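You operate a simulated robot arm through the tools that you are given. There is no shell and no other tool. Be economical: measure what you need, move in short steps, check, and stop when the job is done.

You are at the controls of a simulated robot arm. One attempt, no reset.

TASK
Put the 56 mm short mandrel from the wooden table in the green pads tray and the 62 mm short mandrel on the second shelf from the bottom of the store rack. Put the oil jug in the basin of the sink. Fetch the orange peg and stand it on the teal card on the wooden table. Put the green pad on the top of the pump shelf. Put the small teal can on top of the small blue reel. Take the purple ring gauge on the brown table and put it away on the front plate of the gauge rack. Put the round brush on top of the wooden block. Put the thin purple reel on the ledge of the valve board. Take the short beige reel and put it on the top of the orange deck. Take the teal patch on the long table and put it away on the brown table. Any order will do. Set down upright: oil jug, orange peg, small teal can.

Only the result counts: the job must be done as asked and must still hold three seconds after the hand-in. Knocking over, shifting, dropping, spilling or breaking anything else fails it.

THE ROBOT
A 7-joint arm with a two-finger gripper on a trunk, on a base that drives. Base frame: it is fixed to the floor where the robot stands at the start and does not move with it; the origin is under the middle of the robot, x ahead of it, y to its left, z up; the surface under the hand at the start is at about z = 85. Readings come in cm, rad, newtons and seconds.
With the tool pointing down near the work surface it reaches from about 10 to 46 cm from the robot's upright axis, wherever it stands. Its first joint turns from -2.496 to 2.496 rad. Places, roughly: basin of the sink [-200, 180, 70]; brown table [30, -400, 80]; front plate of the gauge rack (36x17 cm) [-714, -422, 86]; green pad (9x6x5 cm) [30, -370, 80]; ledge of the valve board (48x15 cm) [-650, 164, 92]; oil jug [0, 0, 100]; orange peg (5x5x9 cm) [50, -80, 90]; pads tray [50, 0, 75]; purple ring gauge [50, -425, 75]; round brush (5x5x16 cm) [-920, 210, 80]; second shelf of the store rack [-370, 190, 60]; short beige reel (6x6x5 cm) [-880, 200, 80]; short mandrel [25, -50, 100]; small blue reel (5x5x8 cm) [50, -370, 80]; small teal can [25, -400, 75]; teal card [25, -25, 75]; teal patch (6x4x4 cm) [-660, -50, 80]; thin purple reel (6x6x4 cm) [-930, 220, 80]; top of the orange deck [-570, 170, 130]; top of the pump shelf (38x22 cm) [-296, -450, 32]; wooden block (6x9x5 cm) [-980, 210, 80]. Payload 1.47 kg.
Tool frame: the origin (TCP) lies between the finger pads and is the grasp point; the fingertips stand 1.6 cm ahead of it; z points along the fingers, y is the line along which they close. The gripper opens to 8.7 cm. The gripper's body begins 5.5 cm behind the TCP.
Orientation is that of the tool frame in the base frame, as [roll, pitch, yaw] about the fixed x, y, z axes, in that order (R = Rz(yaw) Ry(pitch) Rx(roll)). With the fingers straight down and closing along the base's y, the tool's x points along the base's -x, its y along +y and its z along -z.

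THE INTERFACE
- The arm moves only by the tool servo_tool. Its argument "moves" is a list of rows, each a list of 3 entries, a list of its own where there are three numbers: the shift along the tool's x, y, z in units of 20 mm (1.0 is 20 mm), then the turn, a rotation vector about the tool's x, y, z in units of 5 degrees (1.0 is 5 degrees), then the opening, from 0 (shut) to 1 (fully open). In form: [[[tx, ty, tz], [ax, ay, az], gripper], ...]. A call has 1 to 12 rows; each row shifts and turns the commanded pose from where the row before left it, along the tool's axes as they then stand. A call with a number of a shift or a turn outside -1 to 1 is refused whole. Rows are played at 5 a second. More than 5 cm and 0.15 rad between two rows, or a gripper value outside its range, and nothing of the call is played. Where a pose cannot be reached the arm comes as near as it can. A force on the tool above 40 N (or 10 N above the force at the start of the call, whichever is more), or a blocked arm, ends the call early, and 0.2 s more pass. The fingers move at their own pace (about 4.5 cm/s each) and stop on an object; they squeeze with about 28 N. The grip force told is the motor's: it shows also when the fingers shut on nothing. Time passes only in rows, and 0.2 s behind the last, so rows that do not move let the fingers close. It gives the time, the measured TCP pose, the force on the tool (base axes), the opening and the grip force at its end, in the units of the frame above (readings bear some noise), with the torque about the TCP (base axes, N m) and any sound that the robot's microphone picked up.
- Cameras (640 x 400 px; columns grow to the right, rows downward): "scene" is now at [8.97, 5.51, 162.63]; the picture's right is [0.82, -0.58, 0.00], its down [-0.52, -0.74, -0.42] and it looks along [0.24, 0.34, -0.91] (base axes); focal length 214 px, centre (320, 200). "wrist" rides on the gripper at [7.3, 1.2, -9] in the tool frame; the picture's right is [-0.16, 0.99, 0.00], its down [-0.72, -0.12, -0.68] and it looks along [-0.67, -0.11, 0.73] (tool axes); focal length 247 px, centre (320, 200). There is no depth. A picture from a camera that has moved, and an enlarged one, comes with that camera's place and axes in the base frame and with its lens. The place of the scene camera against the robot may be out by one fixed shift of up to 2.5 cm in any direction.
- get_image(camera): a new picture of that camera. The clock stands still meanwhile.
- lift_body(by): slides the trunk up (or, below 0, down) by that many cm; the arm and the scene camera ride with it, the base frame stays. It gives what a move gives, with no picture.
- base_move(legs): drives the robot by 1 to 6 legs, each [ahead, left, turn to the left] in cm, cm and rad, along the robot's own axes; the way and the turn of a leg run together, so that a leg with both is an arc; at most 150 cm and 3.142 rad a leg. The arm and the cameras ride along, it lands a little off, and it stops where it bumps. It gives what a move gives.
- turn_head(pan, tilt): turns the head with the scene camera to pan (to the left, within 1.501 rad either way) and tilt (down, from -0.506 to 1.204), counted from straight ahead of the robot. It gives what a move gives.
- enlarge(camera, box): a new picture of the part [left, top, right, bottom] of that camera's present view, enlarged. The clock stands still meanwhile.
- finish_job(): hands the job in; it is judged then, once.

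Work in short steps. Places have to be worked out from the pictures, the camera data and where the tool is seen: move nearer, look again, correct. Check each grasp and each placing, and mend what went wrong. You have 546 turns and 324 pictures in all, those below and enlarged ones among them. Open the gripper and draw the arm clear of the work before you hand the job in, unless the task says otherwise.

The tools are called as name(argument=value, ...) on one line, values as JSON. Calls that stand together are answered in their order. servo_tool: Moves the arm, as the interface text tells. Its arguments: {"type":"object","properties":{"moves":{"type":"array","items":{"type":"array"}}},"required":["moves"]} The other tools are called the same way: lift_body (by) slides the trunk up or down; base_move (legs) drives the base; turn_head (pan, tilt) turns the head that bears the scene camera; get_image (camera) takes a picture; enlarge (camera, box) takes an enlarged picture of a part of a camera's view; finish_job () hands the job in.

At the start:

```text
t: 0.0
tool_pos: [35.31, -20.96, 123.5]
tool_rot: [-3.141, -0.001, -3.14]
wrist_force: [0.0, 0.0, -0.1]
ft_torque: [-0.02, 0.01, 0.02]
finger_gap: 8.73
gripper_force: 0.1
trunk travel left (down, up): [-98.3, 25.7]
robot x, y, heading: [0.17, 0.19, 0.001]
head pan, tilt: [-0.742, 1.201]
```

scene: 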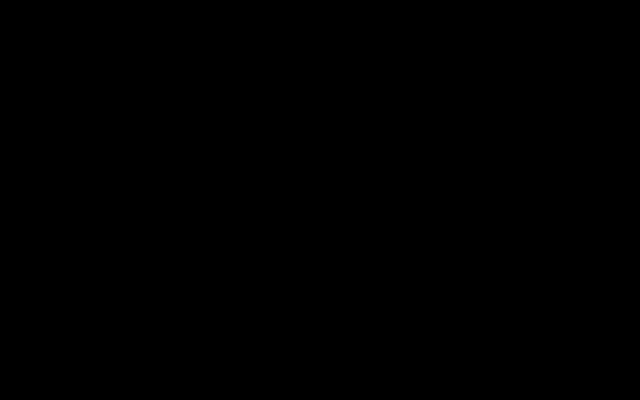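
wrist: 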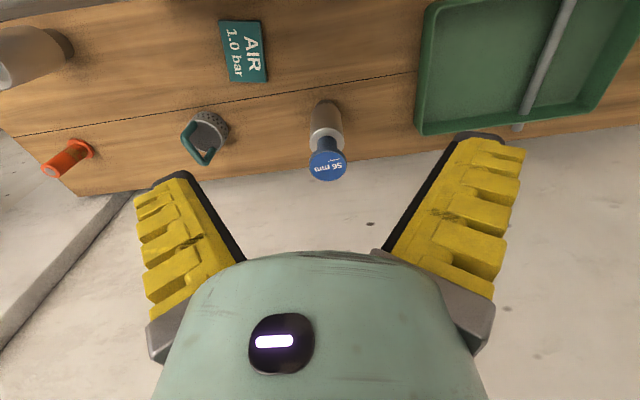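

The scene picture is black, so I'll look afresh with the head turned forward toward the wooden table.

turn_head(pan=-0.3, tilt=0.8)

get_image(camera="scene")

get_image(camera="wrist")

```text
t: 0.9
tool_pos: [35.24, -21.04, 123.59]
tool_rot: [3.141, 0.002, 3.14]
wrist_force: [0.2, -1.1, 0.2]
ft_torque: [0.02, -0.04, -0.01]
finger_gap: 8.73
gripper_force: 0.1
trunk travel left (down, up): [-98.3, 25.7]
robot x, y, heading: [-0.09, -0.07, 0.003]
head pan, tilt: [-0.3, 0.799]
```

```text
321 pictures are left
camera scene: at [9.02, 5.58, 162.7], right [0.82, -0.58, 0.0], down [-0.52, -0.74, -0.43], along [0.25, 0.35, -0.9], focal length 214 px, centre (320, 200)
```

scene: 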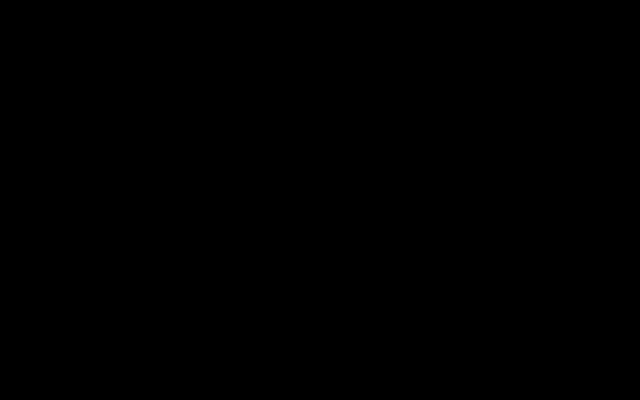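

```text
320 pictures are left
camera wrist: at [27.88, -19.8, 132.48], right [0.16, 0.99, 0.0], down [0.72, -0.12, 0.68], along [0.67, -0.11, -0.73], focal length 247 px, centre (320, 200)
```

wrist: 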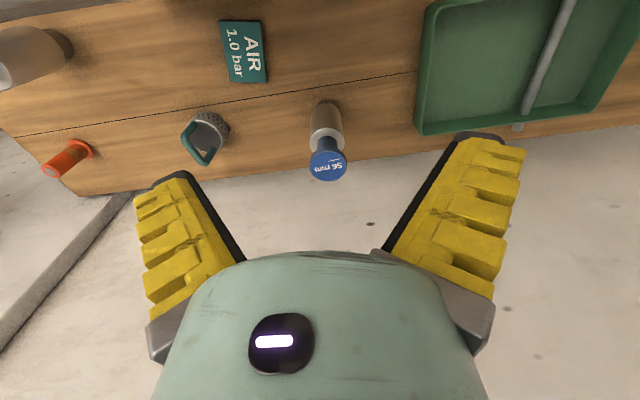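

The scene camera seems dead and does not follow the head, so I rely on the wrist camera. I raise the trunk for a wider view of the table.

lift_body(by=22)

get_image(camera="wrist")

enlarge(camera="wrist", box=[0, 0, 320, 200])

enlarge(camera="wrist", box=[320, 0, 640, 200])

```text
t: 3.2
tool_pos: [35.38, -21.06, 145.55]
tool_rot: [3.141, -0.002, -3.14]
wrist_force: [0.0, -0.2, -0.1]
ft_torque: [0.01, -0.02, -0.01]
finger_gap: 8.72
gripper_force: 0.1
trunk travel left (down, up): [-120.3, 3.7]
robot x, y, heading: [0.03, 0.13, 0.002]
head pan, tilt: [-0.3, 0.799]
```

```text
319 pictures are left
camera wrist: at [27.89, -19.8, 154.48], right [0.16, 0.99, 0.0], down [0.72, -0.11, 0.68], along [0.67, -0.11, -0.73], focal length 247 px, centre (320, 200)
```

wrist: 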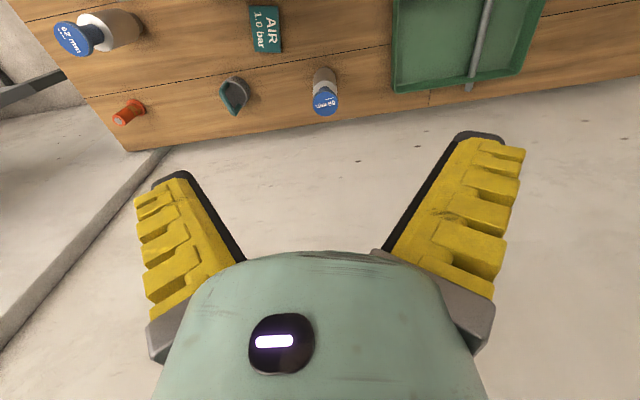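

```text
2.00 times, centred on (160, 100) of wrist
camera zoom: at [27.89, -19.8, 154.48], right [0.16, 0.99, 0.0], down [0.72, -0.11, 0.68], along [0.67, -0.11, -0.73], focal length 494 px, centre (640, 400)
```

zoom: 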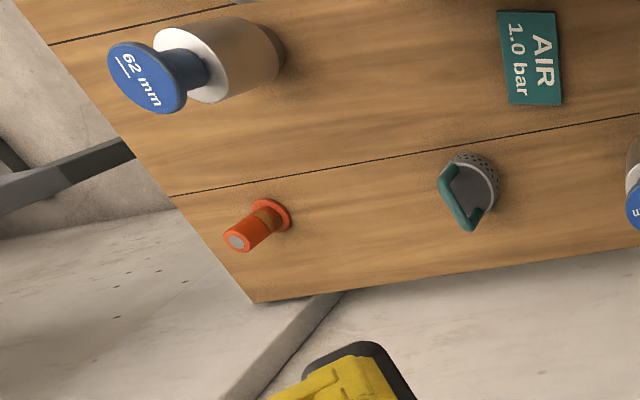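

```text
2.00 times, centred on (480, 100) of wrist
camera zoom: at [27.89, -19.8, 154.48], right [0.16, 0.99, 0.0], down [0.72, -0.11, 0.68], along [0.67, -0.11, -0.73], focal length 494 px, centre (0, 400)
```

zoom: 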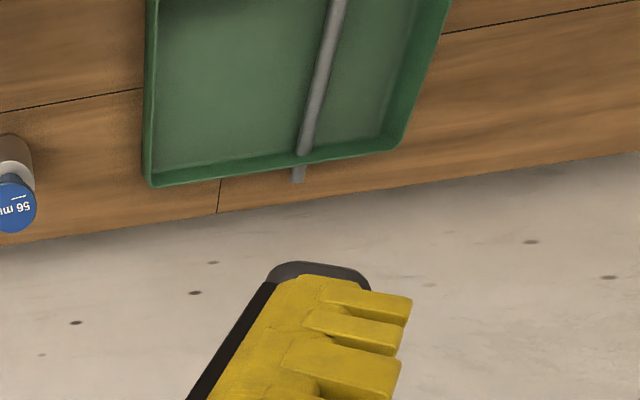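

I test closing the fingers to see how the gripper looks and calibrate the view.

servo_tool(moves=[[[0, 0, 0], [0, 0, 0], 0.5], [[0, 0, 0], [0, 0, 0], 0.5], [[0, 0, 0], [0, 0, 0], 0.5], [[0, 0, 0], [0, 0, 0], 0.5]])

get_image(camera="wrist")

servo_tool(moves=[[[0, 0, 0], [0, 0, 0], 0], [[0, 0, 0], [0, 0, 0], 0], [[0, 0, 0], [0, 0, 0], 0], [[0, 0, 0], [0, 0, 0], 0]])

get_image(camera="wrist")

```text
t: 4.2
tool_pos: [35.09, -21.03, 145.55]
tool_rot: [3.14, 0.0, -3.141]
wrist_force: [-0.2, -1.3, -0.5]
ft_torque: [0.01, 0.03, -0.01]
finger_gap: 4.86
gripper_force: 4.0
trunk travel left (down, up): [-120.3, 3.7]
robot x, y, heading: [-0.12, -0.16, 0.002]
head pan, tilt: [-0.3, 0.799]
```

```text
316 pictures are left
camera wrist: at [27.9, -19.8, 154.48], right [0.16, 0.99, 0.0], down [0.72, -0.11, 0.68], along [0.67, -0.11, -0.73], focal length 247 px, centre (320, 200)
```

wrist: 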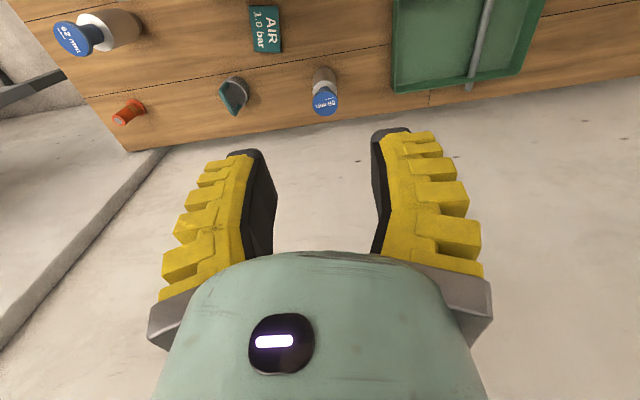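

```text
t: 5.2
tool_pos: [35.25, -21.07, 145.73]
tool_rot: [-3.141, 0.002, -3.139]
wrist_force: [-0.2, -0.1, -0.5]
ft_torque: [0.02, -0.01, -0.01]
finger_gap: 0.03
gripper_force: 28.0
trunk travel left (down, up): [-120.3, 3.7]
robot x, y, heading: [0.02, 0.23, 0.004]
head pan, tilt: [-0.3, 0.799]
```

```text
315 pictures are left
camera wrist: at [27.89, -19.8, 154.48], right [0.16, 0.99, 0.0], down [0.72, -0.11, 0.68], along [0.67, -0.11, -0.73], focal length 247 px, centre (320, 200)
```

wrist: 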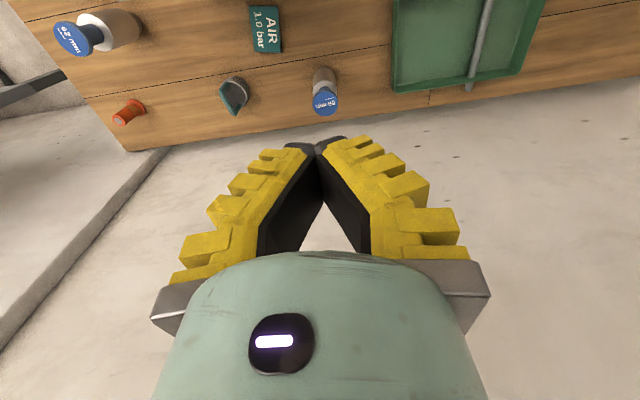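

The fingers swing open and the tips wander outward, noted. Now I tilt the tool so that the wrist camera looks straight down for an overview.

servo_tool(moves=[[[0, 0, 0], [0, 1, 0], 0], [[0, 0, 0], [0, 1, 0], 0], [[0, 0, 0], [0, 1, 0], 0], [[0, 0, 0], [0, 1, 0], 0], [[0, 0, 0], [0, 1, 0], 0], [[0, 0, 0], [0, 1, 0], 0], [[0, 0, 0], [0, 1, 0], 0], [[0, 0, 0], [0, 1, 0], 0], [[0, 0, 0], [0, 0.5, 0], 0]])

get_image(camera="wrist")

```text
t: 7.2
tool_pos: [35.41, -21.06, 145.64]
tool_rot: [-3.139, -0.742, -3.141]
wrist_force: [0.0, 0.0, -0.1]
ft_torque: [0.02, -0.01, 0.01]
finger_gap: 0.0
gripper_force: 28.1
trunk travel left (down, up): [-120.3, 3.7]
robot x, y, heading: [-0.2, 0.06, -0.003]
head pan, tilt: [-0.3, 0.799]
```

```text
314 pictures are left
camera wrist: at [35.86, -19.77, 157.05], right [0.12, 0.99, -0.11], down [0.99, -0.12, 0.01], along [0.0, -0.11, -0.99], focal length 247 px, centre (320, 200)
```

wrist: 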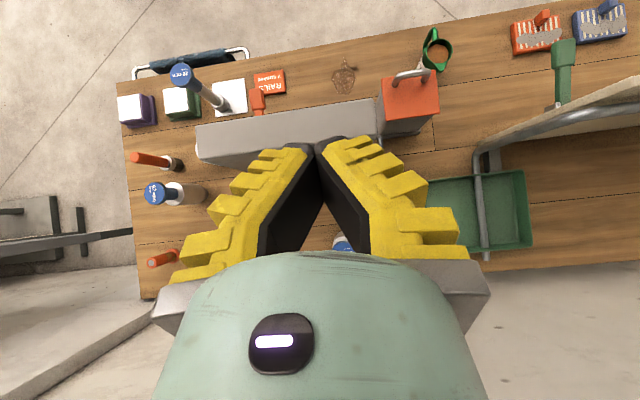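

The overview shows many objects. I enlarge the upper part to understand what stands where.

enlarge(camera="wrist", box=[100, 0, 380, 175])

enlarge(camera="wrist", box=[360, 0, 640, 175])

```text
2.29 times, centred on (240, 88) of wrist
camera zoom: at [35.86, -19.77, 157.05], right [0.12, 0.99, -0.11], down [0.99, -0.12, 0.01], along [0.0, -0.11, -0.99], focal length 564 px, centre (503, 457)
```

zoom: 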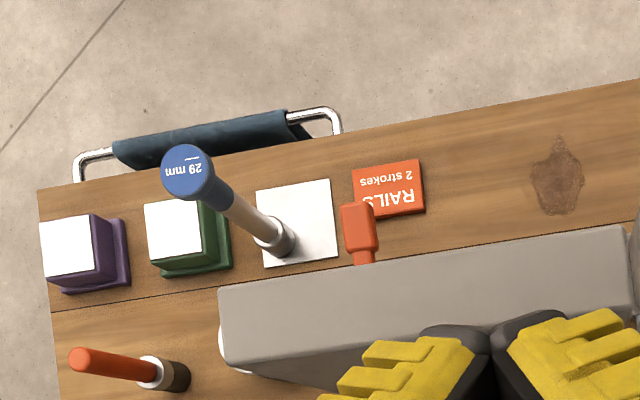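

```text
2.29 times, centred on (500, 88) of wrist
camera zoom: at [35.86, -19.77, 157.05], right [0.12, 0.99, -0.11], down [0.99, -0.12, 0.01], along [0.0, -0.11, -0.99], focal length 564 px, centre (-91, 457)
```

zoom: 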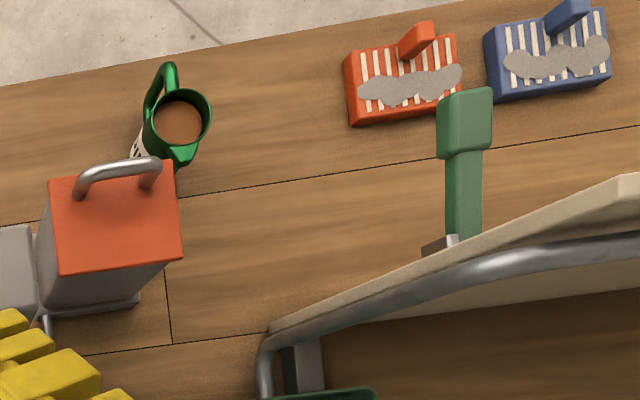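

I can't tell where the robot body stands relative to the table; I tilt further to look back at the robot itself.

servo_tool(moves=[[[0, 0, 0], [0, 1, 0], 0], [[0, 0, 0], [0, 1, 0], 0], [[0, 0, 0], [0, 1, 0], 0], [[0, 0, 0], [0, 1, 0], 0], [[0, 0, 0], [0, 1, 0], 0], [[0, 0, 0], [0, 1, 0], 0], [[0, 0, 0], [0, 1, 0], 0], [[0, 0, 0], [0, 1, 0], 0]])

get_image(camera="wrist")

```text
t: 9.0
tool_pos: [28.79, -20.94, 141.85]
tool_rot: [3.042, -1.203, -3.047]
wrist_force: [0.0, -0.3, -0.2]
ft_torque: [-0.01, 0.02, -0.01]
finger_gap: 0.02
gripper_force: 28.3
out of reach, approached as far as the arm can: row 2, 3, 4, 5, 6, 7, 8
trunk travel left (down, up): [-120.3, 3.7]
robot x, y, heading: [0.16, -0.05, 0.001]
head pan, tilt: [-0.3, 0.799]
```

```text
311 pictures are left
camera wrist: at [34.48, -20.09, 151.86], right [0.05, 0.99, -0.11], down [0.89, -0.1, -0.44], along [-0.44, -0.08, -0.89], focal length 247 px, centre (320, 200)
```

wrist: 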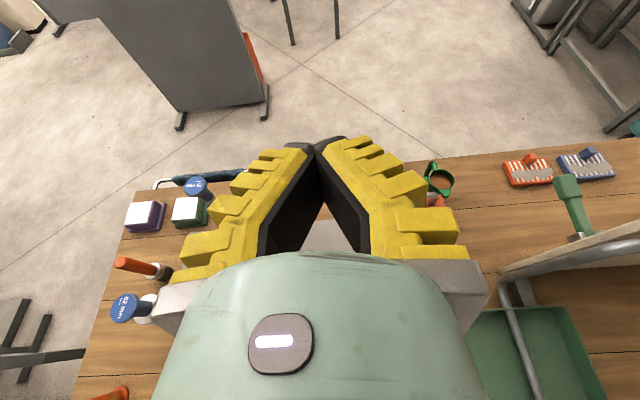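

No robot body is in view behind the table. I straighten the tool and then yaw it half round so the camera looks back at the robot.

servo_tool(moves=[[[0, 0, 0], [0, -1, 0], 0], [[0, 0, 0], [0, -1, 0], 0], [[0, 0, 0], [0, -1, 0], 0], [[0, 0, 0], [0, -1, 0], 0], [[0, 0, 0], [0, -1, 0], 0], [[0, 0, 0], [0, -1, 0], 0], [[0, 0, 0], [0, -1, 0], 0], [[0, 0, 0], [0, -1, 0], 0], [[0, 0, 0], [0, -1, 0], 0], [[0, 0, 0], [0, -1, 0], 0], [[0, 0, 0], [0, -1, 0], 0], [[0, 0, 0], [0, -1, 0], 0]])

```text
t: 11.6
tool_pos: [30.53, -22.15, 142.63]
tool_rot: [-3.137, -0.126, -3.137]
wrist_force: [0.3, 0.0, 0.6]
ft_torque: [-0.04, 0.01, -0.01]
finger_gap: 0.0
gripper_force: 27.7
trunk travel left (down, up): [-120.3, 3.7]
robot x, y, heading: [0.08, 0.17, 0.001]
head pan, tilt: [-0.3, 0.799]
```

Now yawing the tool by 60° steps and looking.

servo_tool(moves=[[[0, 0, 0], [0, -1, 0], 0], [[0, 0, 0], [0, -0.45, 1], 0], [[0, 0, 0], [0, 0, 1], 0], [[0, 0, 0], [0, 0, 1], 0], [[0, 0, 0], [0, 0, 1], 0], [[0, 0, 0], [0, 0, 1], 0], [[0, 0, 0], [0, 0, 1], 0], [[0, 0, 0], [0, 0, 1], 0], [[0, 0, 0], [0, 0, 1], 0], [[0, 0, 0], [0, 0, 1], 0], [[0, 0, 0], [0, 0, 1], 0], [[0, 0, 0], [0, 0, 1], 0]])

servo_tool(moves=[[[0, 0, 0], [0, 0, 1], 0], [[0, 0, 0], [0, 0, 1], 0], [[0, 0, 0], [0, 0, 1], 0], [[0, 0, 0], [0, 0, 1], 0], [[0, 0, 0], [0, 0, 1], 0], [[0, 0, 0], [0, 0, 1], 0], [[0, 0, 0], [0, 0, 1], 0], [[0, 0, 0], [0, 0, 1], 0], [[0, 0, 0], [0, 0, 1], 0], [[0, 0, 0], [0, 0, 1], 0], [[0, 0, 0], [0, 0, 1], 0], [[0, 0, 0], [0, 0, 1], 0]])

get_image(camera="wrist")

```text
t: 14.2
tool_pos: [30.49, -22.27, 142.54]
tool_rot: [-3.139, 0.003, 2.184]
wrist_force: [-0.4, 0.4, -0.7]
ft_torque: [0.04, 0.0, 0.02]
finger_gap: 0.01
gripper_force: 27.4
trunk travel left (down, up): [-120.3, 3.7]
robot x, y, heading: [0.25, 0.15, -0.001]
head pan, tilt: [-0.3, 0.799]
```

```text
t: 16.8
tool_pos: [30.41, -22.23, 142.49]
tool_rot: [3.139, 0.006, 1.137]
wrist_force: [0.3, 0.4, -0.2]
ft_torque: [0.05, 0.01, -0.03]
finger_gap: 0.0
gripper_force: 28.3
trunk travel left (down, up): [-120.3, 3.7]
robot x, y, heading: [-0.28, -0.16, -0.004]
head pan, tilt: [-0.3, 0.799]
```

```text
310 pictures are left
camera wrist: at [34.44, -15.95, 151.41], right [0.83, -0.56, 0.0], down [-0.41, -0.61, 0.68], along [-0.38, -0.57, -0.73], focal length 247 px, centre (320, 200)
```

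wrist: 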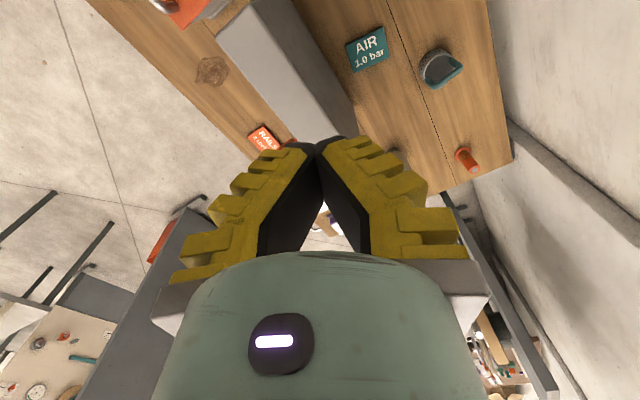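

Continue the yaw to look straight toward the robot's axis.

servo_tool(moves=[[[0, 0, 0], [0, 0, 1], 0], [[0, 0, 0], [0, 0, 1], 0], [[0, 0, 0], [0, 0, 1], 0], [[0, 0, 0], [0, 0, 1], 0], [[0, 0, 0], [0, 0, 1], 0], [[0, 0, 0], [0, 0, 1], 0], [[0, 0, 0], [0, 0, 1], 0], [[0, 0, 0], [0, 0, 1], 0], [[0, 0, 0], [0, 0, 1], 0], [[0, 0, 0], [0, 0, 1], 0], [[0, 0, 0], [0, 0, 1], 0], [[0, 0, 0], [0, 0, 1], 0]])

get_image(camera="wrist")

```text
t: 19.4
tool_pos: [30.34, -22.25, 142.54]
tool_rot: [3.136, 0.001, 0.089]
wrist_force: [0.2, 0.4, -0.6]
ft_torque: [0.0, 0.04, -0.01]
finger_gap: 0.01
gripper_force: 28.1
trunk travel left (down, up): [-120.3, 3.7]
robot x, y, heading: [-0.21, -0.05, -0.003]
head pan, tilt: [-0.3, 0.799]
```

```text
309 pictures are left
camera wrist: at [37.68, -22.6, 151.43], right [-0.07, -1.0, 0.0], down [-0.73, 0.05, 0.68], along [-0.68, 0.04, -0.73], focal length 247 px, centre (320, 200)
```

wrist: 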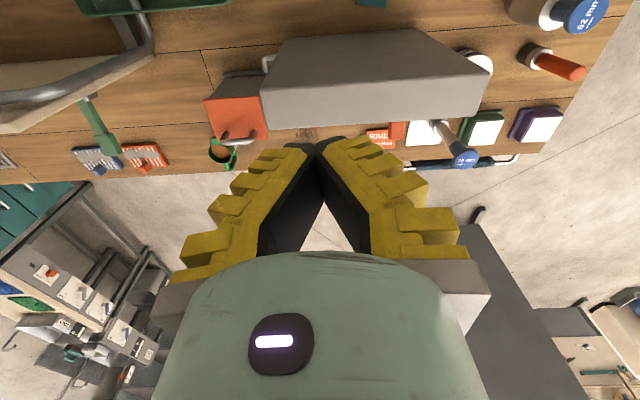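

I check the scene camera again after the lift.

get_image(camera="scene")

```text
308 pictures are left
camera scene: at [10.0, 7.23, 187.02], right [0.83, -0.56, 0.0], down [-0.4, -0.59, -0.7], along [0.39, 0.58, -0.72], focal length 214 px, centre (320, 200)
```

scene: 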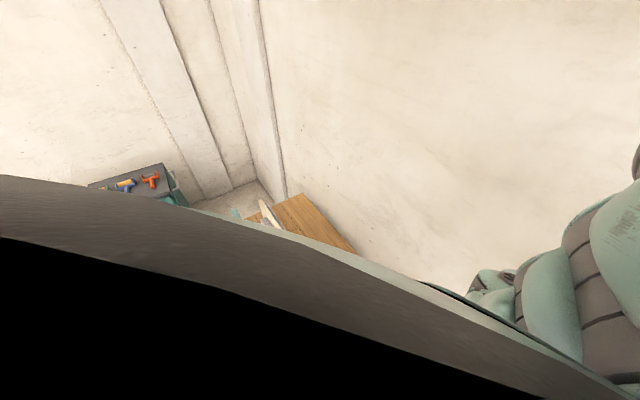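

The scene camera works, it was just looking into the robot's own body. I turn the head toward the table, level.

turn_head(pan=-0.9, tilt=0.5)

get_image(camera="scene")

```text
t: 20.4
tool_pos: [30.36, -22.25, 142.55]
tool_rot: [3.137, 0.002, 0.091]
wrist_force: [0.7, 0.5, 0.1]
ft_torque: [-0.01, 0.03, 0.01]
finger_gap: 0.0
gripper_force: 28.2
trunk travel left (down, up): [-120.3, 3.7]
robot x, y, heading: [0.09, -0.01, -0.0]
head pan, tilt: [-0.901, 0.499]
```

```text
307 pictures are left
camera scene: at [10.47, 7.91, 188.87], right [0.83, -0.56, 0.0], down [-0.31, -0.46, -0.83], along [0.47, 0.69, -0.55], focal length 214 px, centre (320, 200)
```

scene: 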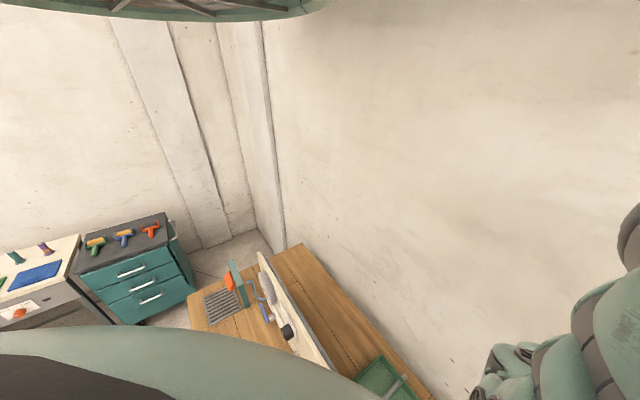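

The head's tilt works but pan seems not to. I nod the wrist up and aside to see where the robot's own column is.

servo_tool(moves=[[[0, 0, 0], [0, 0, -1], 0], [[0, 0, 0], [0, 0, -1], 0], [[0, 0, 0], [0, 0, -1], 0], [[0, 0, 0], [0, 0, -1], 0], [[0, 0, 0], [0, -1, 0], 0], [[0, 0, 0], [0, -1, 0], 0], [[0, 0, 0], [0, -1, 0], 0], [[0, 0, 0], [0, -1, 0], 0], [[0, 0, 0], [0, -1, 0], 0]])

get_image(camera="wrist")

```text
t: 22.4
tool_pos: [30.47, -22.22, 142.49]
tool_rot: [3.137, 0.44, 0.439]
wrist_force: [-1.1, -0.2, -0.5]
ft_torque: [0.04, 0.0, -0.01]
finger_gap: 0.02
gripper_force: 27.9
trunk travel left (down, up): [-120.3, 3.7]
robot x, y, heading: [0.2, 0.14, -0.003]
head pan, tilt: [-0.901, 0.499]
```

```text
306 pictures are left
camera wrist: at [40.21, -18.73, 147.46], right [0.29, -0.95, 0.07], down [-0.38, -0.05, 0.92], along [-0.88, -0.3, -0.38], focal length 247 px, centre (320, 200)
```

wrist: 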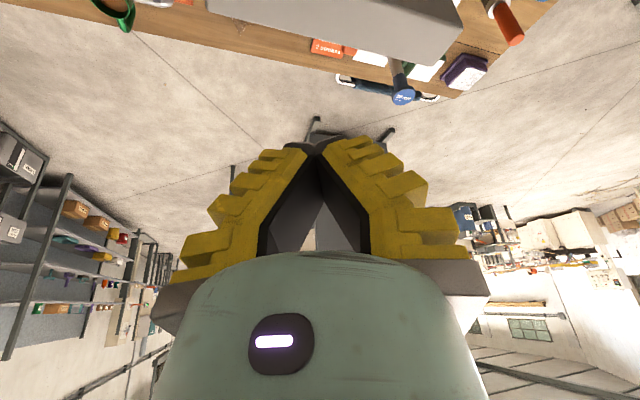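

Still no column visible; one look with the scene camera level to see what the robot is mounted on.

turn_head(pan=-1.4, tilt=0.0)

get_image(camera="scene")

```text
t: 23.4
tool_pos: [30.59, -22.19, 142.47]
tool_rot: [3.138, 0.438, 0.439]
wrist_force: [-0.6, -0.1, -0.3]
ft_torque: [0.02, 0.0, -0.01]
finger_gap: 0.01
gripper_force: 27.9
trunk travel left (down, up): [-120.3, 3.7]
robot x, y, heading: [0.25, -0.01, -0.004]
head pan, tilt: [-1.4, 0.0]
```

```text
305 pictures are left
camera scene: at [10.8, 8.05, 193.41], right [0.82, -0.58, 0.0], down [-0.05, -0.07, -1.0], along [0.58, 0.81, -0.09], focal length 214 px, centre (320, 200)
```

scene: 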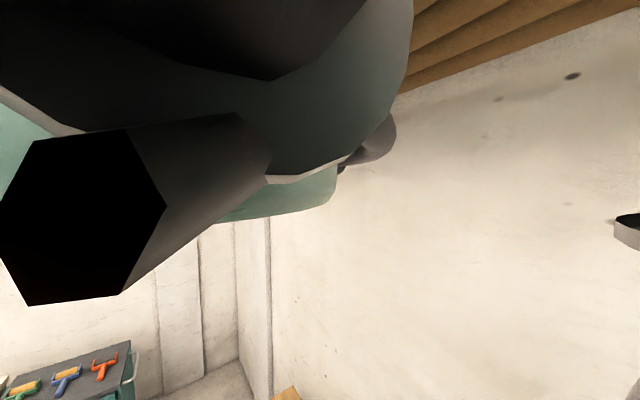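

I revert the tool to the standard straight-down pose (yaw π), as the base data agrees with the listed places.

servo_tool(moves=[[[0, 0, 0], [0, 1, 0], 0.6], [[0, 0, 0], [0, 1, 0], 0.6], [[0, 0, 0], [0, 1, 0], 0.6], [[0, 0, 0], [0, 1, 0], 0.6], [[0, 0, 0], [0, 1, 0], 0.6], [[0, 0, 0], [0, 0, -1], 0.6], [[0, 0, 0], [0, 0, -1], 0.6], [[0, 0, 0], [0, 0, -1], 0.6], [[0, 0, 0], [0, 0, -1], 0.6], [[0, 0, 0], [0, 0, -1], 0.6], [[0, 0, 0], [0, 0, -1], 0.6], [[0, 0, 0], [0, 0, -1], 0.6]])

servo_tool(moves=[[[0, 0, 0], [0, 0, -1], 0.6], [[0, 0, 0], [0, 0, -1], 0.6], [[0, 0, 0], [0, 0, -1], 0.6], [[0, 0, 0], [0, 0, -1], 0.6], [[0, 0, 0], [0, 0, -1], 0.6], [[0, 0, 0], [0, 0, -1], 0.6], [[0, 0, 0], [0, 0, -1], 0.6], [[0, 0, 0], [0, 0, -1], 0.6], [[0, 0, 0], [0, 0, -1], 0.6], [[0, 0, 0], [0, 0, -1], 0.6], [[0, 0, 0], [0, 0, -1], 0.6], [[0, 0, 0], [0, 0, -1], 0.6]])

servo_tool(moves=[[[0, 0, 0], [0, 0, -1], 0.6], [[0, 0, 0], [0, 0, -1], 0.6], [[0, 0, 0], [0, 0, -1], 0.6], [[0, 0, 0], [0, 0, -1], 0.6], [[0, 0, 0], [0, 0, -1], 0.6], [[0, 0, 0], [0, 0, -1], 0.6], [[0, 0, 0], [0, 0, -1], 0.6], [[0, 0, 0], [0, 0, -1], 0.6], [[0, 0, 0], [0, 0, -1], 0.6], [[0, 0, 0], [0, 0, -1], 0.6], [[0, 0, 0], [0, 0, -1], 0.6], [[0, 0, 0], [0, 0, -1], 0.6]])

base_move(legs=[[8, 0, 0]])

```text
t: 25.9
tool_pos: [30.39, -22.17, 142.48]
tool_rot: [3.14, 0.005, 1.054]
wrist_force: [-0.2, -0.3, -0.1]
ft_torque: [-0.01, 0.0, -0.02]
finger_gap: 5.73
gripper_force: 3.6
trunk travel left (down, up): [-120.3, 3.7]
robot x, y, heading: [0.05, -0.15, 0.002]
head pan, tilt: [-1.4, 0.0]
```

```text
t: 28.6
tool_pos: [30.43, -22.36, 142.48]
tool_rot: [-3.139, 0.002, 2.099]
wrist_force: [0.3, -0.3, 0.1]
ft_torque: [-0.02, 0.0, -0.02]
finger_gap: 5.76
gripper_force: 3.6
trunk travel left (down, up): [-120.3, 3.7]
robot x, y, heading: [-0.39, 0.17, -0.005]
head pan, tilt: [-1.4, 0.0]
```

```text
t: 31.1
tool_pos: [30.47, -22.27, 142.48]
tool_rot: [-3.136, -0.001, -3.135]
wrist_force: [-0.3, 0.7, 1.3]
ft_torque: [0.02, 0.01, 0.02]
finger_gap: 5.73
gripper_force: 3.9
trunk travel left (down, up): [-120.3, 3.7]
robot x, y, heading: [0.18, -0.03, 0.004]
head pan, tilt: [-1.4, 0.0]
```

```text
t: 32.2
tool_pos: [38.31, -22.22, 142.5]
tool_rot: [-3.135, -0.001, -3.137]
wrist_force: [0.2, -0.4, -1.2]
ft_torque: [-0.02, -0.03, 0.01]
finger_gap: 5.73
gripper_force: 3.5
trunk travel left (down, up): [-120.3, 3.7]
robot x, y, heading: [8.14, -0.02, 0.003]
head pan, tilt: [-1.4, 0.0]
```

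The base moves freely, so I position the hand over the 56 mm mandrel and lower to look closer.

base_move(legs=[[6, 0, 0]])

lift_body(by=-20)

get_image(camera="wrist")

```text
t: 33.2
tool_pos: [44.34, -22.35, 142.58]
tool_rot: [-3.137, -0.002, -3.139]
wrist_force: [-0.2, 0.2, -0.5]
ft_torque: [0.01, 0.02, 0.0]
finger_gap: 5.76
gripper_force: 3.5
trunk travel left (down, up): [-120.3, 3.7]
robot x, y, heading: [13.58, -0.29, -0.003]
head pan, tilt: [-1.4, 0.0]
```

```text
t: 35.4
tool_pos: [44.3, -22.26, 122.55]
tool_rot: [-3.136, -0.002, -3.137]
wrist_force: [0.7, 0.5, 0.9]
ft_torque: [0.05, 0.01, 0.0]
finger_gap: 5.74
gripper_force: 3.5
trunk travel left (down, up): [-100.3, 23.7]
robot x, y, heading: [13.87, 0.12, 0.002]
head pan, tilt: [-1.4, 0.0]
```

```text
304 pictures are left
camera wrist: at [36.92, -20.99, 131.44], right [0.15, 0.99, 0.0], down [0.72, -0.11, 0.68], along [0.67, -0.11, -0.73], focal length 247 px, centre (320, 200)
```

wrist: 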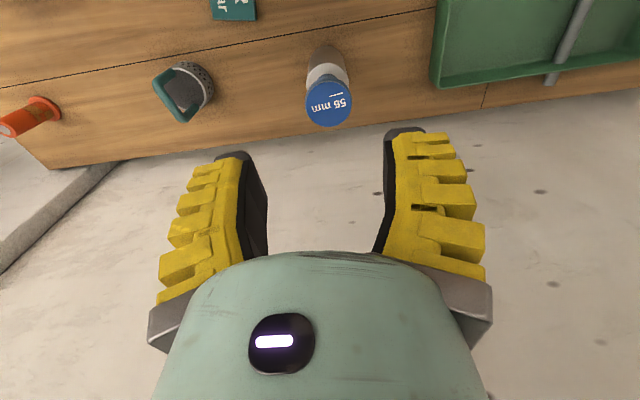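

Enlarge the mandrel to see its shape.

enlarge(camera="wrist", box=[240, 20, 400, 140])

enlarge(camera="wrist", box=[0, 40, 240, 190])

```text
3.33 times, centred on (320, 80) of wrist
camera zoom: at [36.92, -20.99, 131.44], right [0.15, 0.99, 0.0], down [0.72, -0.11, 0.68], along [0.67, -0.11, -0.73], focal length 823 px, centre (320, 600)
```

zoom: 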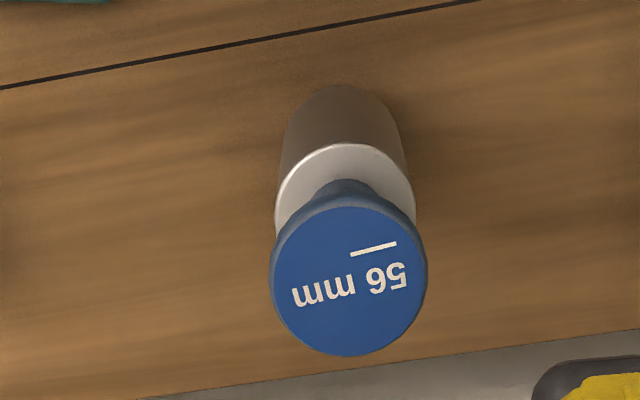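

```text
2.67 times, centred on (120, 115) of wrist
camera zoom: at [36.92, -20.99, 131.44], right [0.15, 0.99, 0.0], down [0.72, -0.11, 0.68], along [0.67, -0.11, -0.73], focal length 659 px, centre (853, 427)
```

zoom: 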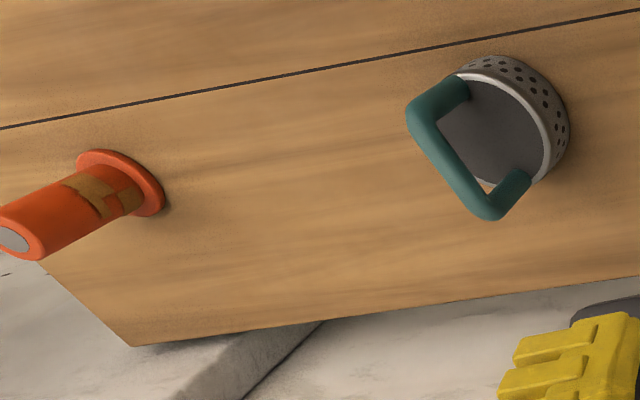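

The knob (about 5.5 cm wide, top near z 102) is the grip; centre near (48.6, -21.8). I move over it and lower to z≈108.

servo_tool(moves=[[[-1, 0.25, 0], [0, 0, 0], 0.9], [[-1, 0, 0], [0, 0, 0], 0.9], [[-0.15, 0, 1], [0, 0, 0], 0.9], [[0, 0, 1], [0, 0, 0], 0.9], [[0, 0, 1], [0, 0, 0], 0.9], [[0, 0, 1], [0, 0, 0], 0.9], [[0, 0, 1], [0, 0, 0], 0.9], [[0, 0, 1], [0, 0, 0], 0.9], [[0, 0, 1], [0, 0, 0], 0.9]])

get_image(camera="wrist")

```text
t: 37.4
tool_pos: [48.74, -21.9, 108.44]
tool_rot: [-3.138, 0.002, -3.139]
wrist_force: [0.4, -0.5, 0.2]
ft_torque: [-0.02, 0.03, 0.04]
finger_gap: 8.06
gripper_force: 1.5
trunk travel left (down, up): [-100.3, 23.7]
robot x, y, heading: [14.08, -0.04, 0.002]
head pan, tilt: [-1.4, 0.0]
```

```text
301 pictures are left
camera wrist: at [41.19, -20.53, 117.35], right [0.16, 0.99, 0.0], down [0.72, -0.11, 0.68], along [0.67, -0.11, -0.73], focal length 247 px, centre (320, 200)
```

wrist: 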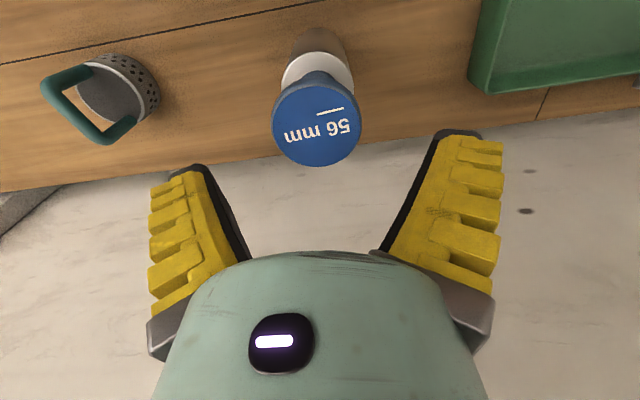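

Knob centre computes to (48.3, -21.9, top 102.4); lowering to z≈100 and closing.

servo_tool(moves=[[[0.2, 0, 1], [0, 0, 0], 0.9], [[0, 0, 1], [0, 0, 0], 0.9], [[0, 0, 1], [0, 0, 0], 0.9], [[0, 0, 1], [0, 0, 0], 0.9], [[0, 0, 0.2], [0, 0, 0], 0.9], [[0, 0, 0], [0, 0, 0], 0.2], [[0, 0, 0], [0, 0, 0], 0], [[0, 0, 0], [0, 0, 0], 0], [[0, 0, 0], [0, 0, 0], 0]])

get_image(camera="wrist")

```text
t: 39.4
tool_pos: [48.4, -22.18, 100.27]
tool_rot: [-3.136, 0.003, -3.136]
wrist_force: [-3.6, 3.7, 35.3]
ft_torque: [0.24, -0.03, 0.05]
finger_gap: 4.66
gripper_force: 27.5
trunk travel left (down, up): [-100.3, 23.7]
robot x, y, heading: [13.75, -0.05, -0.004]
head pan, tilt: [-1.4, 0.0]
```

```text
300 pictures are left
camera wrist: at [41.01, -20.74, 109.18], right [0.15, 0.99, -0.01], down [0.72, -0.11, 0.68], along [0.67, -0.11, -0.73], focal length 247 px, centre (320, 200)
```

wrist: 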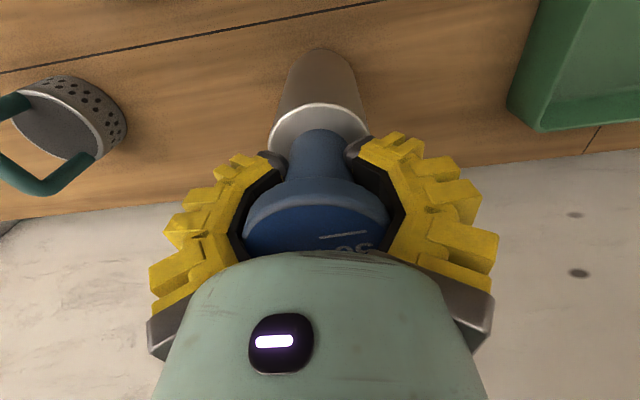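

The fingers wrap the knob with the tips at the neck. I lift and check.

servo_tool(moves=[[[0, 0, -0.5], [0, 0, 0], 0], [[0, 0, -1], [0, 0, 0], 0], [[0, 0, -1], [0, 0, 0], 0], [[0, 0, -1], [0, 0, 0], 0], [[0, 0, -1], [0, 0, 0], 0], [[0, 0, -1], [0, 0, 0], 0], [[0, 0, -1], [0, 0, 0], 0], [[0, 0, -1], [0, 0, 0], 0]])

get_image(camera="wrist")

```text
t: 41.1
tool_pos: [48.36, -21.85, 115.08]
tool_rot: [-3.138, 0.0, -3.139]
wrist_force: [-0.6, 0.3, -3.2]
ft_torque: [0.01, -0.01, 0.0]
finger_gap: 4.34
gripper_force: 28.1
trunk travel left (down, up): [-100.3, 23.7]
robot x, y, heading: [13.99, 0.1, 0.002]
head pan, tilt: [-1.4, 0.0]
```

```text
299 pictures are left
camera wrist: at [40.86, -20.46, 124.01], right [0.15, 0.99, 0.0], down [0.72, -0.11, 0.68], along [0.67, -0.11, -0.73], focal length 247 px, centre (320, 200)
```

wrist: 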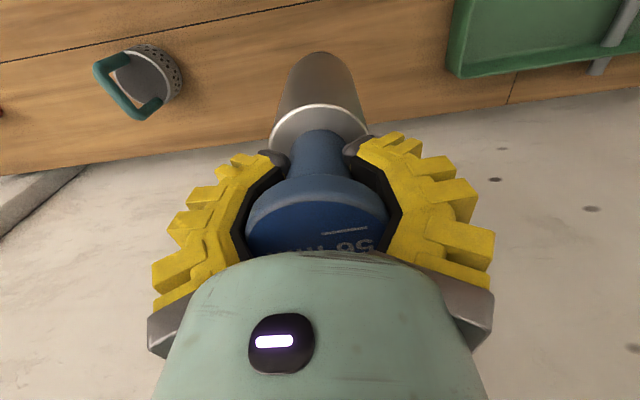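

Held well. I raise the trunk and shift left to inspect the tray and the tube above it.

lift_body(by=20)

base_move(legs=[[-10, 18, 0]])

get_image(camera="wrist")

```text
t: 43.3
tool_pos: [48.17, -21.77, 135.04]
tool_rot: [-3.138, -0.001, -3.137]
wrist_force: [0.3, 0.7, -2.7]
ft_torque: [-0.03, 0.0, 0.03]
finger_gap: 4.34
gripper_force: 28.7
trunk travel left (down, up): [-120.3, 3.7]
robot x, y, heading: [13.66, 0.18, 0.003]
head pan, tilt: [-1.4, 0.0]
```

```text
t: 44.9
tool_pos: [38.29, -3.74, 135.04]
tool_rot: [-3.137, -0.002, -3.137]
wrist_force: [0.5, 0.8, -3.9]
ft_torque: [0.02, -0.03, -0.02]
finger_gap: 4.31
gripper_force: 28.1
trunk travel left (down, up): [-120.3, 3.7]
robot x, y, heading: [3.86, 18.19, 0.002]
head pan, tilt: [-1.4, 0.0]
```

```text
298 pictures are left
camera wrist: at [31.0, -2.48, 143.98], right [0.15, 0.99, 0.0], down [0.73, -0.11, 0.68], along [0.67, -0.11, -0.73], focal length 247 px, centre (320, 200)
```

wrist: 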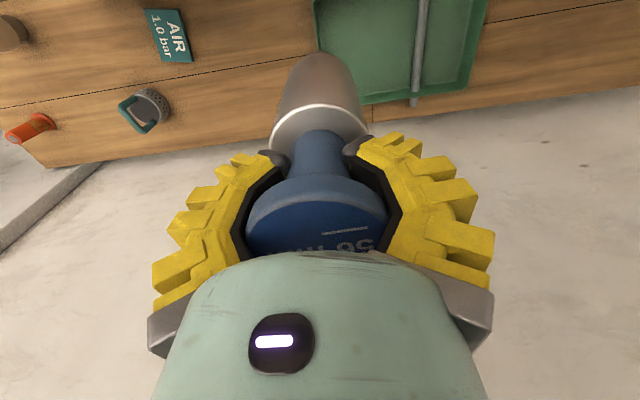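

The tray spans about x 25–54, y -4.5–27 with a low tube at y≈15. I yaw toward the left to see the panel standing nearby before lowering.

servo_tool(moves=[[[0, 0, 0], [0, 0, -1], 0], [[0, 0, 0], [0, 0, -1], 0], [[0, 0, 0], [0, 0, -1], 0], [[0, 0, 0], [0, 0, -1], 0], [[0, 0, 0], [0, 0, -1], 0], [[0, 0, 0], [0, 0, -1], 0], [[0, 0, 0], [0, 0, -1], 0], [[0, 0, 0], [0, 0, -1], 0], [[0, 0, 0], [0, 0, -1], 0], [[0, 0, 0], [0, 0, -1], 0], [[0, 0, 0], [0, 0, -1], 0], [[0, 0, 0], [0, 0, -1], 0]])

get_image(camera="wrist")

```text
t: 47.5
tool_pos: [38.51, -3.76, 135.14]
tool_rot: [-3.141, -0.007, -2.088]
wrist_force: [0.3, 0.6, -1.9]
ft_torque: [0.02, -0.02, 0.01]
finger_gap: 4.32
gripper_force: 28.0
trunk travel left (down, up): [-120.3, 3.7]
robot x, y, heading: [3.97, 17.75, -0.003]
head pan, tilt: [-1.4, 0.0]
```

```text
297 pictures are left
camera wrist: at [33.68, -9.36, 144.01], right [-0.78, 0.63, 0.0], down [0.46, 0.57, 0.68], along [0.42, 0.53, -0.74], focal length 247 px, centre (320, 200)
```

wrist: 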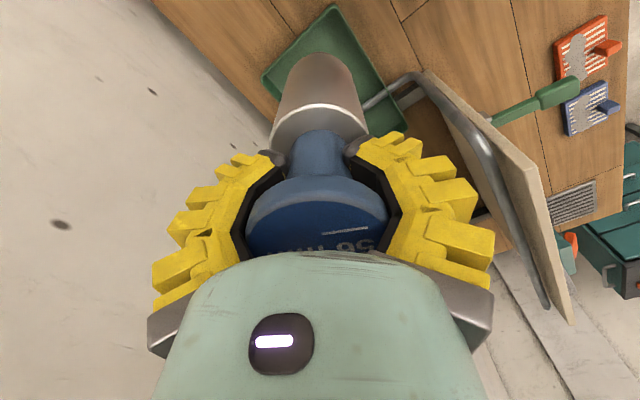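

The board stands at x≈26, y≥18, up to z≈121; the tray's left part is free. I yaw back, re-base to the right so the arm avoids the board.

servo_tool(moves=[[[0, 0, 0], [0, 0, 1], 0], [[0, 0, 0], [0, 0, 1], 0], [[0, 0, 0], [0, 0, 1], 0], [[0, 0, 0], [0, 0, 1], 0], [[0, 0, 0], [0, 0, 1], 0], [[0, 0, 0], [0, 0, 1], 0], [[0, 0, 0], [0, 0, 1], 0], [[0, 0, 0], [0, 0, 1], 0], [[0, 0, 0], [0, 0, 1], 0], [[0, 0, 0], [0, 0, 1], 0], [[0, 0, 0], [0, 0, 1], 0], [[0, 0, 0], [0, 0, 1], 0]])

base_move(legs=[[3, -14, 0]])

servo_tool(moves=[[[0, 1, 0], [0, 0, 0], 0], [[0, 1, 0], [0, 0, 0], 0], [[0, 1, 0], [0, 0, 0], 0], [[0, 1, 0], [0, 0, 0], 0], [[0, 1, 0], [0, 0, 0], 0], [[0, 1, 0], [0, 0, 0], 0], [[0, 1, 0], [0, 0, 0], 0], [[0, 1, 0], [0, 0, 0], 0], [[0, 1, 0], [0, 0, 0], 0], [[0, 1, 0], [0, 0, 0], 0], [[0, 1, 0], [0, 0, 0], 0]])

get_image(camera="wrist")

```text
t: 50.1
tool_pos: [38.48, -3.74, 135.11]
tool_rot: [-3.137, -0.002, -3.138]
wrist_force: [0.0, -1.0, -3.2]
ft_torque: [-0.01, 0.0, -0.01]
finger_gap: 4.32
gripper_force: 27.5
trunk travel left (down, up): [-120.3, 3.7]
robot x, y, heading: [3.98, 17.72, 0.001]
head pan, tilt: [-1.4, 0.0]
```

```text
t: 51.5
tool_pos: [41.32, -17.75, 135.04]
tool_rot: [-3.139, -0.001, -3.138]
wrist_force: [-0.4, -1.0, -3.6]
ft_torque: [-0.01, 0.0, 0.02]
finger_gap: 4.29
gripper_force: 28.4
trunk travel left (down, up): [-120.3, 3.7]
robot x, y, heading: [7.02, 4.17, -0.003]
head pan, tilt: [-1.4, 0.0]
```

```text
t: 53.5
tool_pos: [43.61, -4.99, 133.95]
tool_rot: [-3.132, 0.072, 2.897]
wrist_force: [-0.6, 0.2, -4.6]
ft_torque: [0.02, 0.02, 0.02]
finger_gap: 4.32
gripper_force: 27.8
out of reach, approached as far as the arm can: row 6, 7, 8, 9
trunk travel left (down, up): [-120.3, 3.7]
robot x, y, heading: [7.06, 4.07, 0.004]
head pan, tilt: [-1.4, 0.0]
stopped in row 10: the arm was blocked; the commanded pose is now the measured one
```

```text
296 pictures are left
camera wrist: at [36.15, -1.68, 142.34], right [0.39, 0.92, 0.0], down [0.63, -0.27, 0.73], along [0.67, -0.29, -0.68], focal length 247 px, centre (320, 200)
```

wrist: 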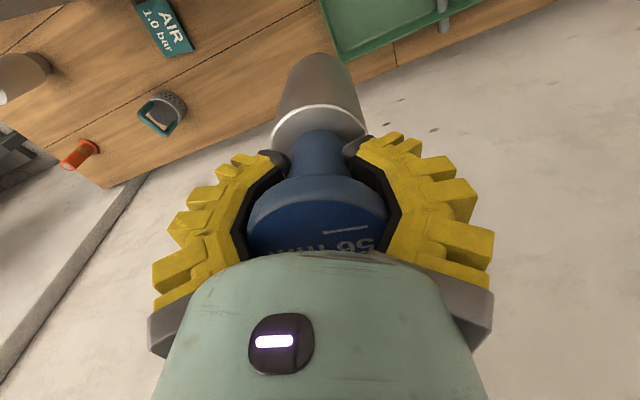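

The arm doesn't like that side; it prefers its right. I take the arm back to its usual offset and will turn the base instead.

servo_tool(moves=[[[0, -1, 0], [0, 0, 0], 0], [[0, -1, 0], [0, 0.4, -0.7], 0], [[0, -1, 0], [0, 0.4, -0.7], 0], [[0, -1, 0], [0, 0, -0.7], 0], [[0, -1, 0], [0, 0, -0.7], 0], [[0, -1, 0], [0, 0, 0], 0], [[0, -0.5, 0], [0, 0, 0], 0]])

```text
t: 55.1
tool_pos: [41.43, -17.41, 133.87]
tool_rot: [-3.135, -0.015, -3.132]
wrist_force: [-0.3, 0.1, -3.0]
ft_torque: [-0.02, 0.0, -0.01]
finger_gap: 4.34
gripper_force: 28.1
trunk travel left (down, up): [-120.3, 3.7]
robot x, y, heading: [7.29, 4.25, -0.002]
head pan, tilt: [-1.4, 0.0]
```

I drive the base right and turn it left 0.8 rad, which brings the hand over the tray.

base_move(legs=[[-4.7, -9.2, 0], [0, 0, 0.8]])

get_image(camera="wrist")

```text
t: 58.3
tool_pos: [41.56, 4.62, 133.88]
tool_rot: [-3.134, -0.015, -2.338]
wrist_force: [-0.4, 0.7, -3.0]
ft_torque: [0.03, -0.02, 0.02]
finger_gap: 4.31
gripper_force: 27.9
trunk travel left (down, up): [-120.3, 3.7]
robot x, y, heading: [2.33, -5.05, 0.801]
head pan, tilt: [-1.4, 0.0]
```

```text
295 pictures are left
camera wrist: at [35.65, 0.38, 142.85], right [-0.6, 0.8, -0.01], down [0.59, 0.45, 0.67], along [0.54, 0.4, -0.74], focal length 247 px, centre (320, 200)
```

wrist: 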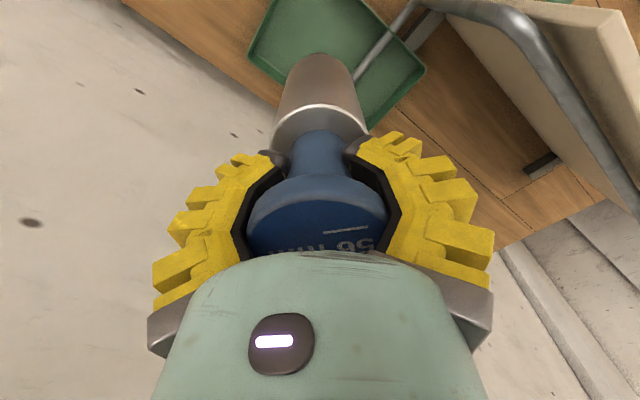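

The spot directly beneath is inside the tray, clear of the tube. I lower the trunk by 10 and the arm gradually.

lift_body(by=-10)

servo_tool(moves=[[[0, 0, 1], [0, 0, 0], 0], [[0, 0, 1], [0, 0, 0], 0], [[0, 0, 1], [0, 0, 0], 0], [[0, 0, 1], [0, 0, 0], 0], [[0, 0, 1], [0, 0, 0], 0], [[0, 0, 1], [0, 0, 0], 0], [[0, 0, 1], [0, 0, 0], 0], [[0, 0, 1], [0, 0, 0], 0], [[0, 0, 0.5], [0, 0, 0], 0]])

get_image(camera="wrist")

```text
t: 59.7
tool_pos: [41.57, 4.53, 123.91]
tool_rot: [-3.133, -0.015, -2.335]
wrist_force: [0.1, -0.5, -3.6]
ft_torque: [0.02, 0.02, 0.02]
finger_gap: 4.34
gripper_force: 27.7
trunk travel left (down, up): [-110.3, 13.7]
robot x, y, heading: [2.62, -5.3, 0.802]
head pan, tilt: [-1.4, 0.0]
```

```text
t: 61.7
tool_pos: [41.56, 4.19, 106.8]
tool_rot: [-3.132, -0.015, -2.334]
wrist_force: [-0.7, 0.2, -3.2]
ft_torque: [0.02, -0.05, 0.01]
finger_gap: 4.34
gripper_force: 28.1
trunk travel left (down, up): [-110.3, 13.7]
robot x, y, heading: [2.53, -5.12, 0.8]
head pan, tilt: [-1.4, 0.0]
```

```text
294 pictures are left
camera wrist: at [35.59, 0.04, 115.85], right [-0.6, 0.8, -0.01], down [0.59, 0.45, 0.67], along [0.54, 0.4, -0.74], focal length 247 px, centre (320, 200)
```

wrist: 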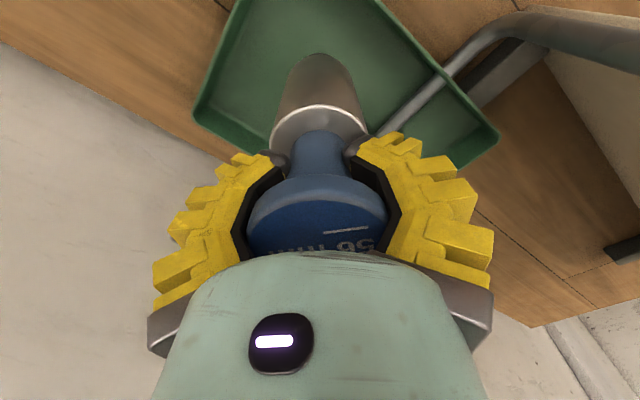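

Continue down in small steps until contact.

servo_tool(moves=[[[0, 0, 0.7], [0, 0, 0], 0], [[0, 0, 0.7], [0, 0, 0], 0], [[0, 0, 0.4], [0, 0, 0], 0], [[0, 0, 0.3], [0, 0, 0], 0], [[0, 0, 0.3], [0, 0, 0], 0], [[0, 0, 0.3], [0, 0, 0], 0]])

```text
t: 63.1
tool_pos: [40.95, 4.42, 103.5]
tool_rot: [-3.132, -0.016, -2.334]
wrist_force: [-0.3, -0.2, -3.3]
ft_torque: [-0.02, 0.0, 0.03]
finger_gap: 4.35
gripper_force: 28.2
out of reach, approached as far as the arm can: row 3, 4, 5, 6
trunk travel left (down, up): [-110.3, 13.7]
robot x, y, heading: [2.06, -5.26, 0.802]
head pan, tilt: [-1.4, 0.0]
```

The arm is at its lower reach, so I use the trunk for the last bit.

lift_body(by=-1.2)

lift_body(by=-0.6)

```text
t: 63.7
tool_pos: [41.09, 4.44, 102.44]
tool_rot: [-3.132, -0.014, -2.335]
wrist_force: [-0.6, 0.0, -4.0]
ft_torque: [-0.01, 0.04, -0.02]
finger_gap: 4.34
gripper_force: 27.9
trunk travel left (down, up): [-109.1, 14.9]
robot x, y, heading: [2.45, -5.41, 0.799]
head pan, tilt: [-1.4, 0.0]
```

```text
t: 64.2
tool_pos: [41.04, 4.46, 101.88]
tool_rot: [-3.133, -0.013, -2.338]
wrist_force: [-0.5, 0.2, -3.3]
ft_torque: [0.0, 0.03, -0.01]
finger_gap: 4.36
gripper_force: 28.0
trunk travel left (down, up): [-108.5, 15.5]
robot x, y, heading: [2.4, -5.31, 0.798]
head pan, tilt: [-1.4, 0.0]
```

lift_body(by=-0.5)

get_image(camera="wrist")

```text
t: 64.8
tool_pos: [40.88, 4.44, 101.27]
tool_rot: [-3.132, -0.014, -2.339]
wrist_force: [0.0, -0.3, -3.1]
ft_torque: [-0.01, 0.01, 0.05]
finger_gap: 4.34
gripper_force: 27.4
trunk travel left (down, up): [-108.0, 16.0]
robot x, y, heading: [2.12, -4.92, 0.798]
head pan, tilt: [-1.4, 0.0]
```

```text
293 pictures are left
camera wrist: at [35.03, 0.26, 110.28], right [-0.6, 0.8, -0.01], down [0.59, 0.45, 0.67], along [0.54, 0.4, -0.74], focal length 247 px, centre (320, 200)
```

wrist: 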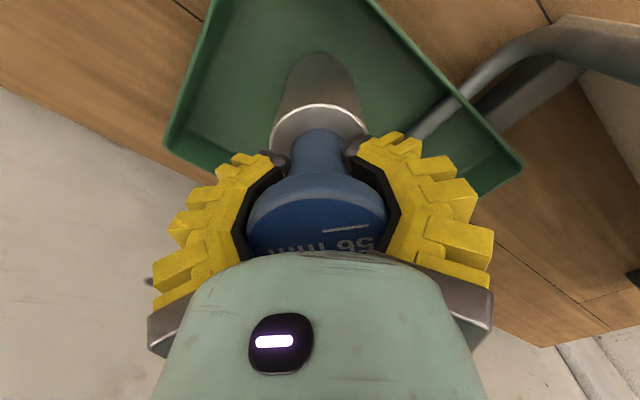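

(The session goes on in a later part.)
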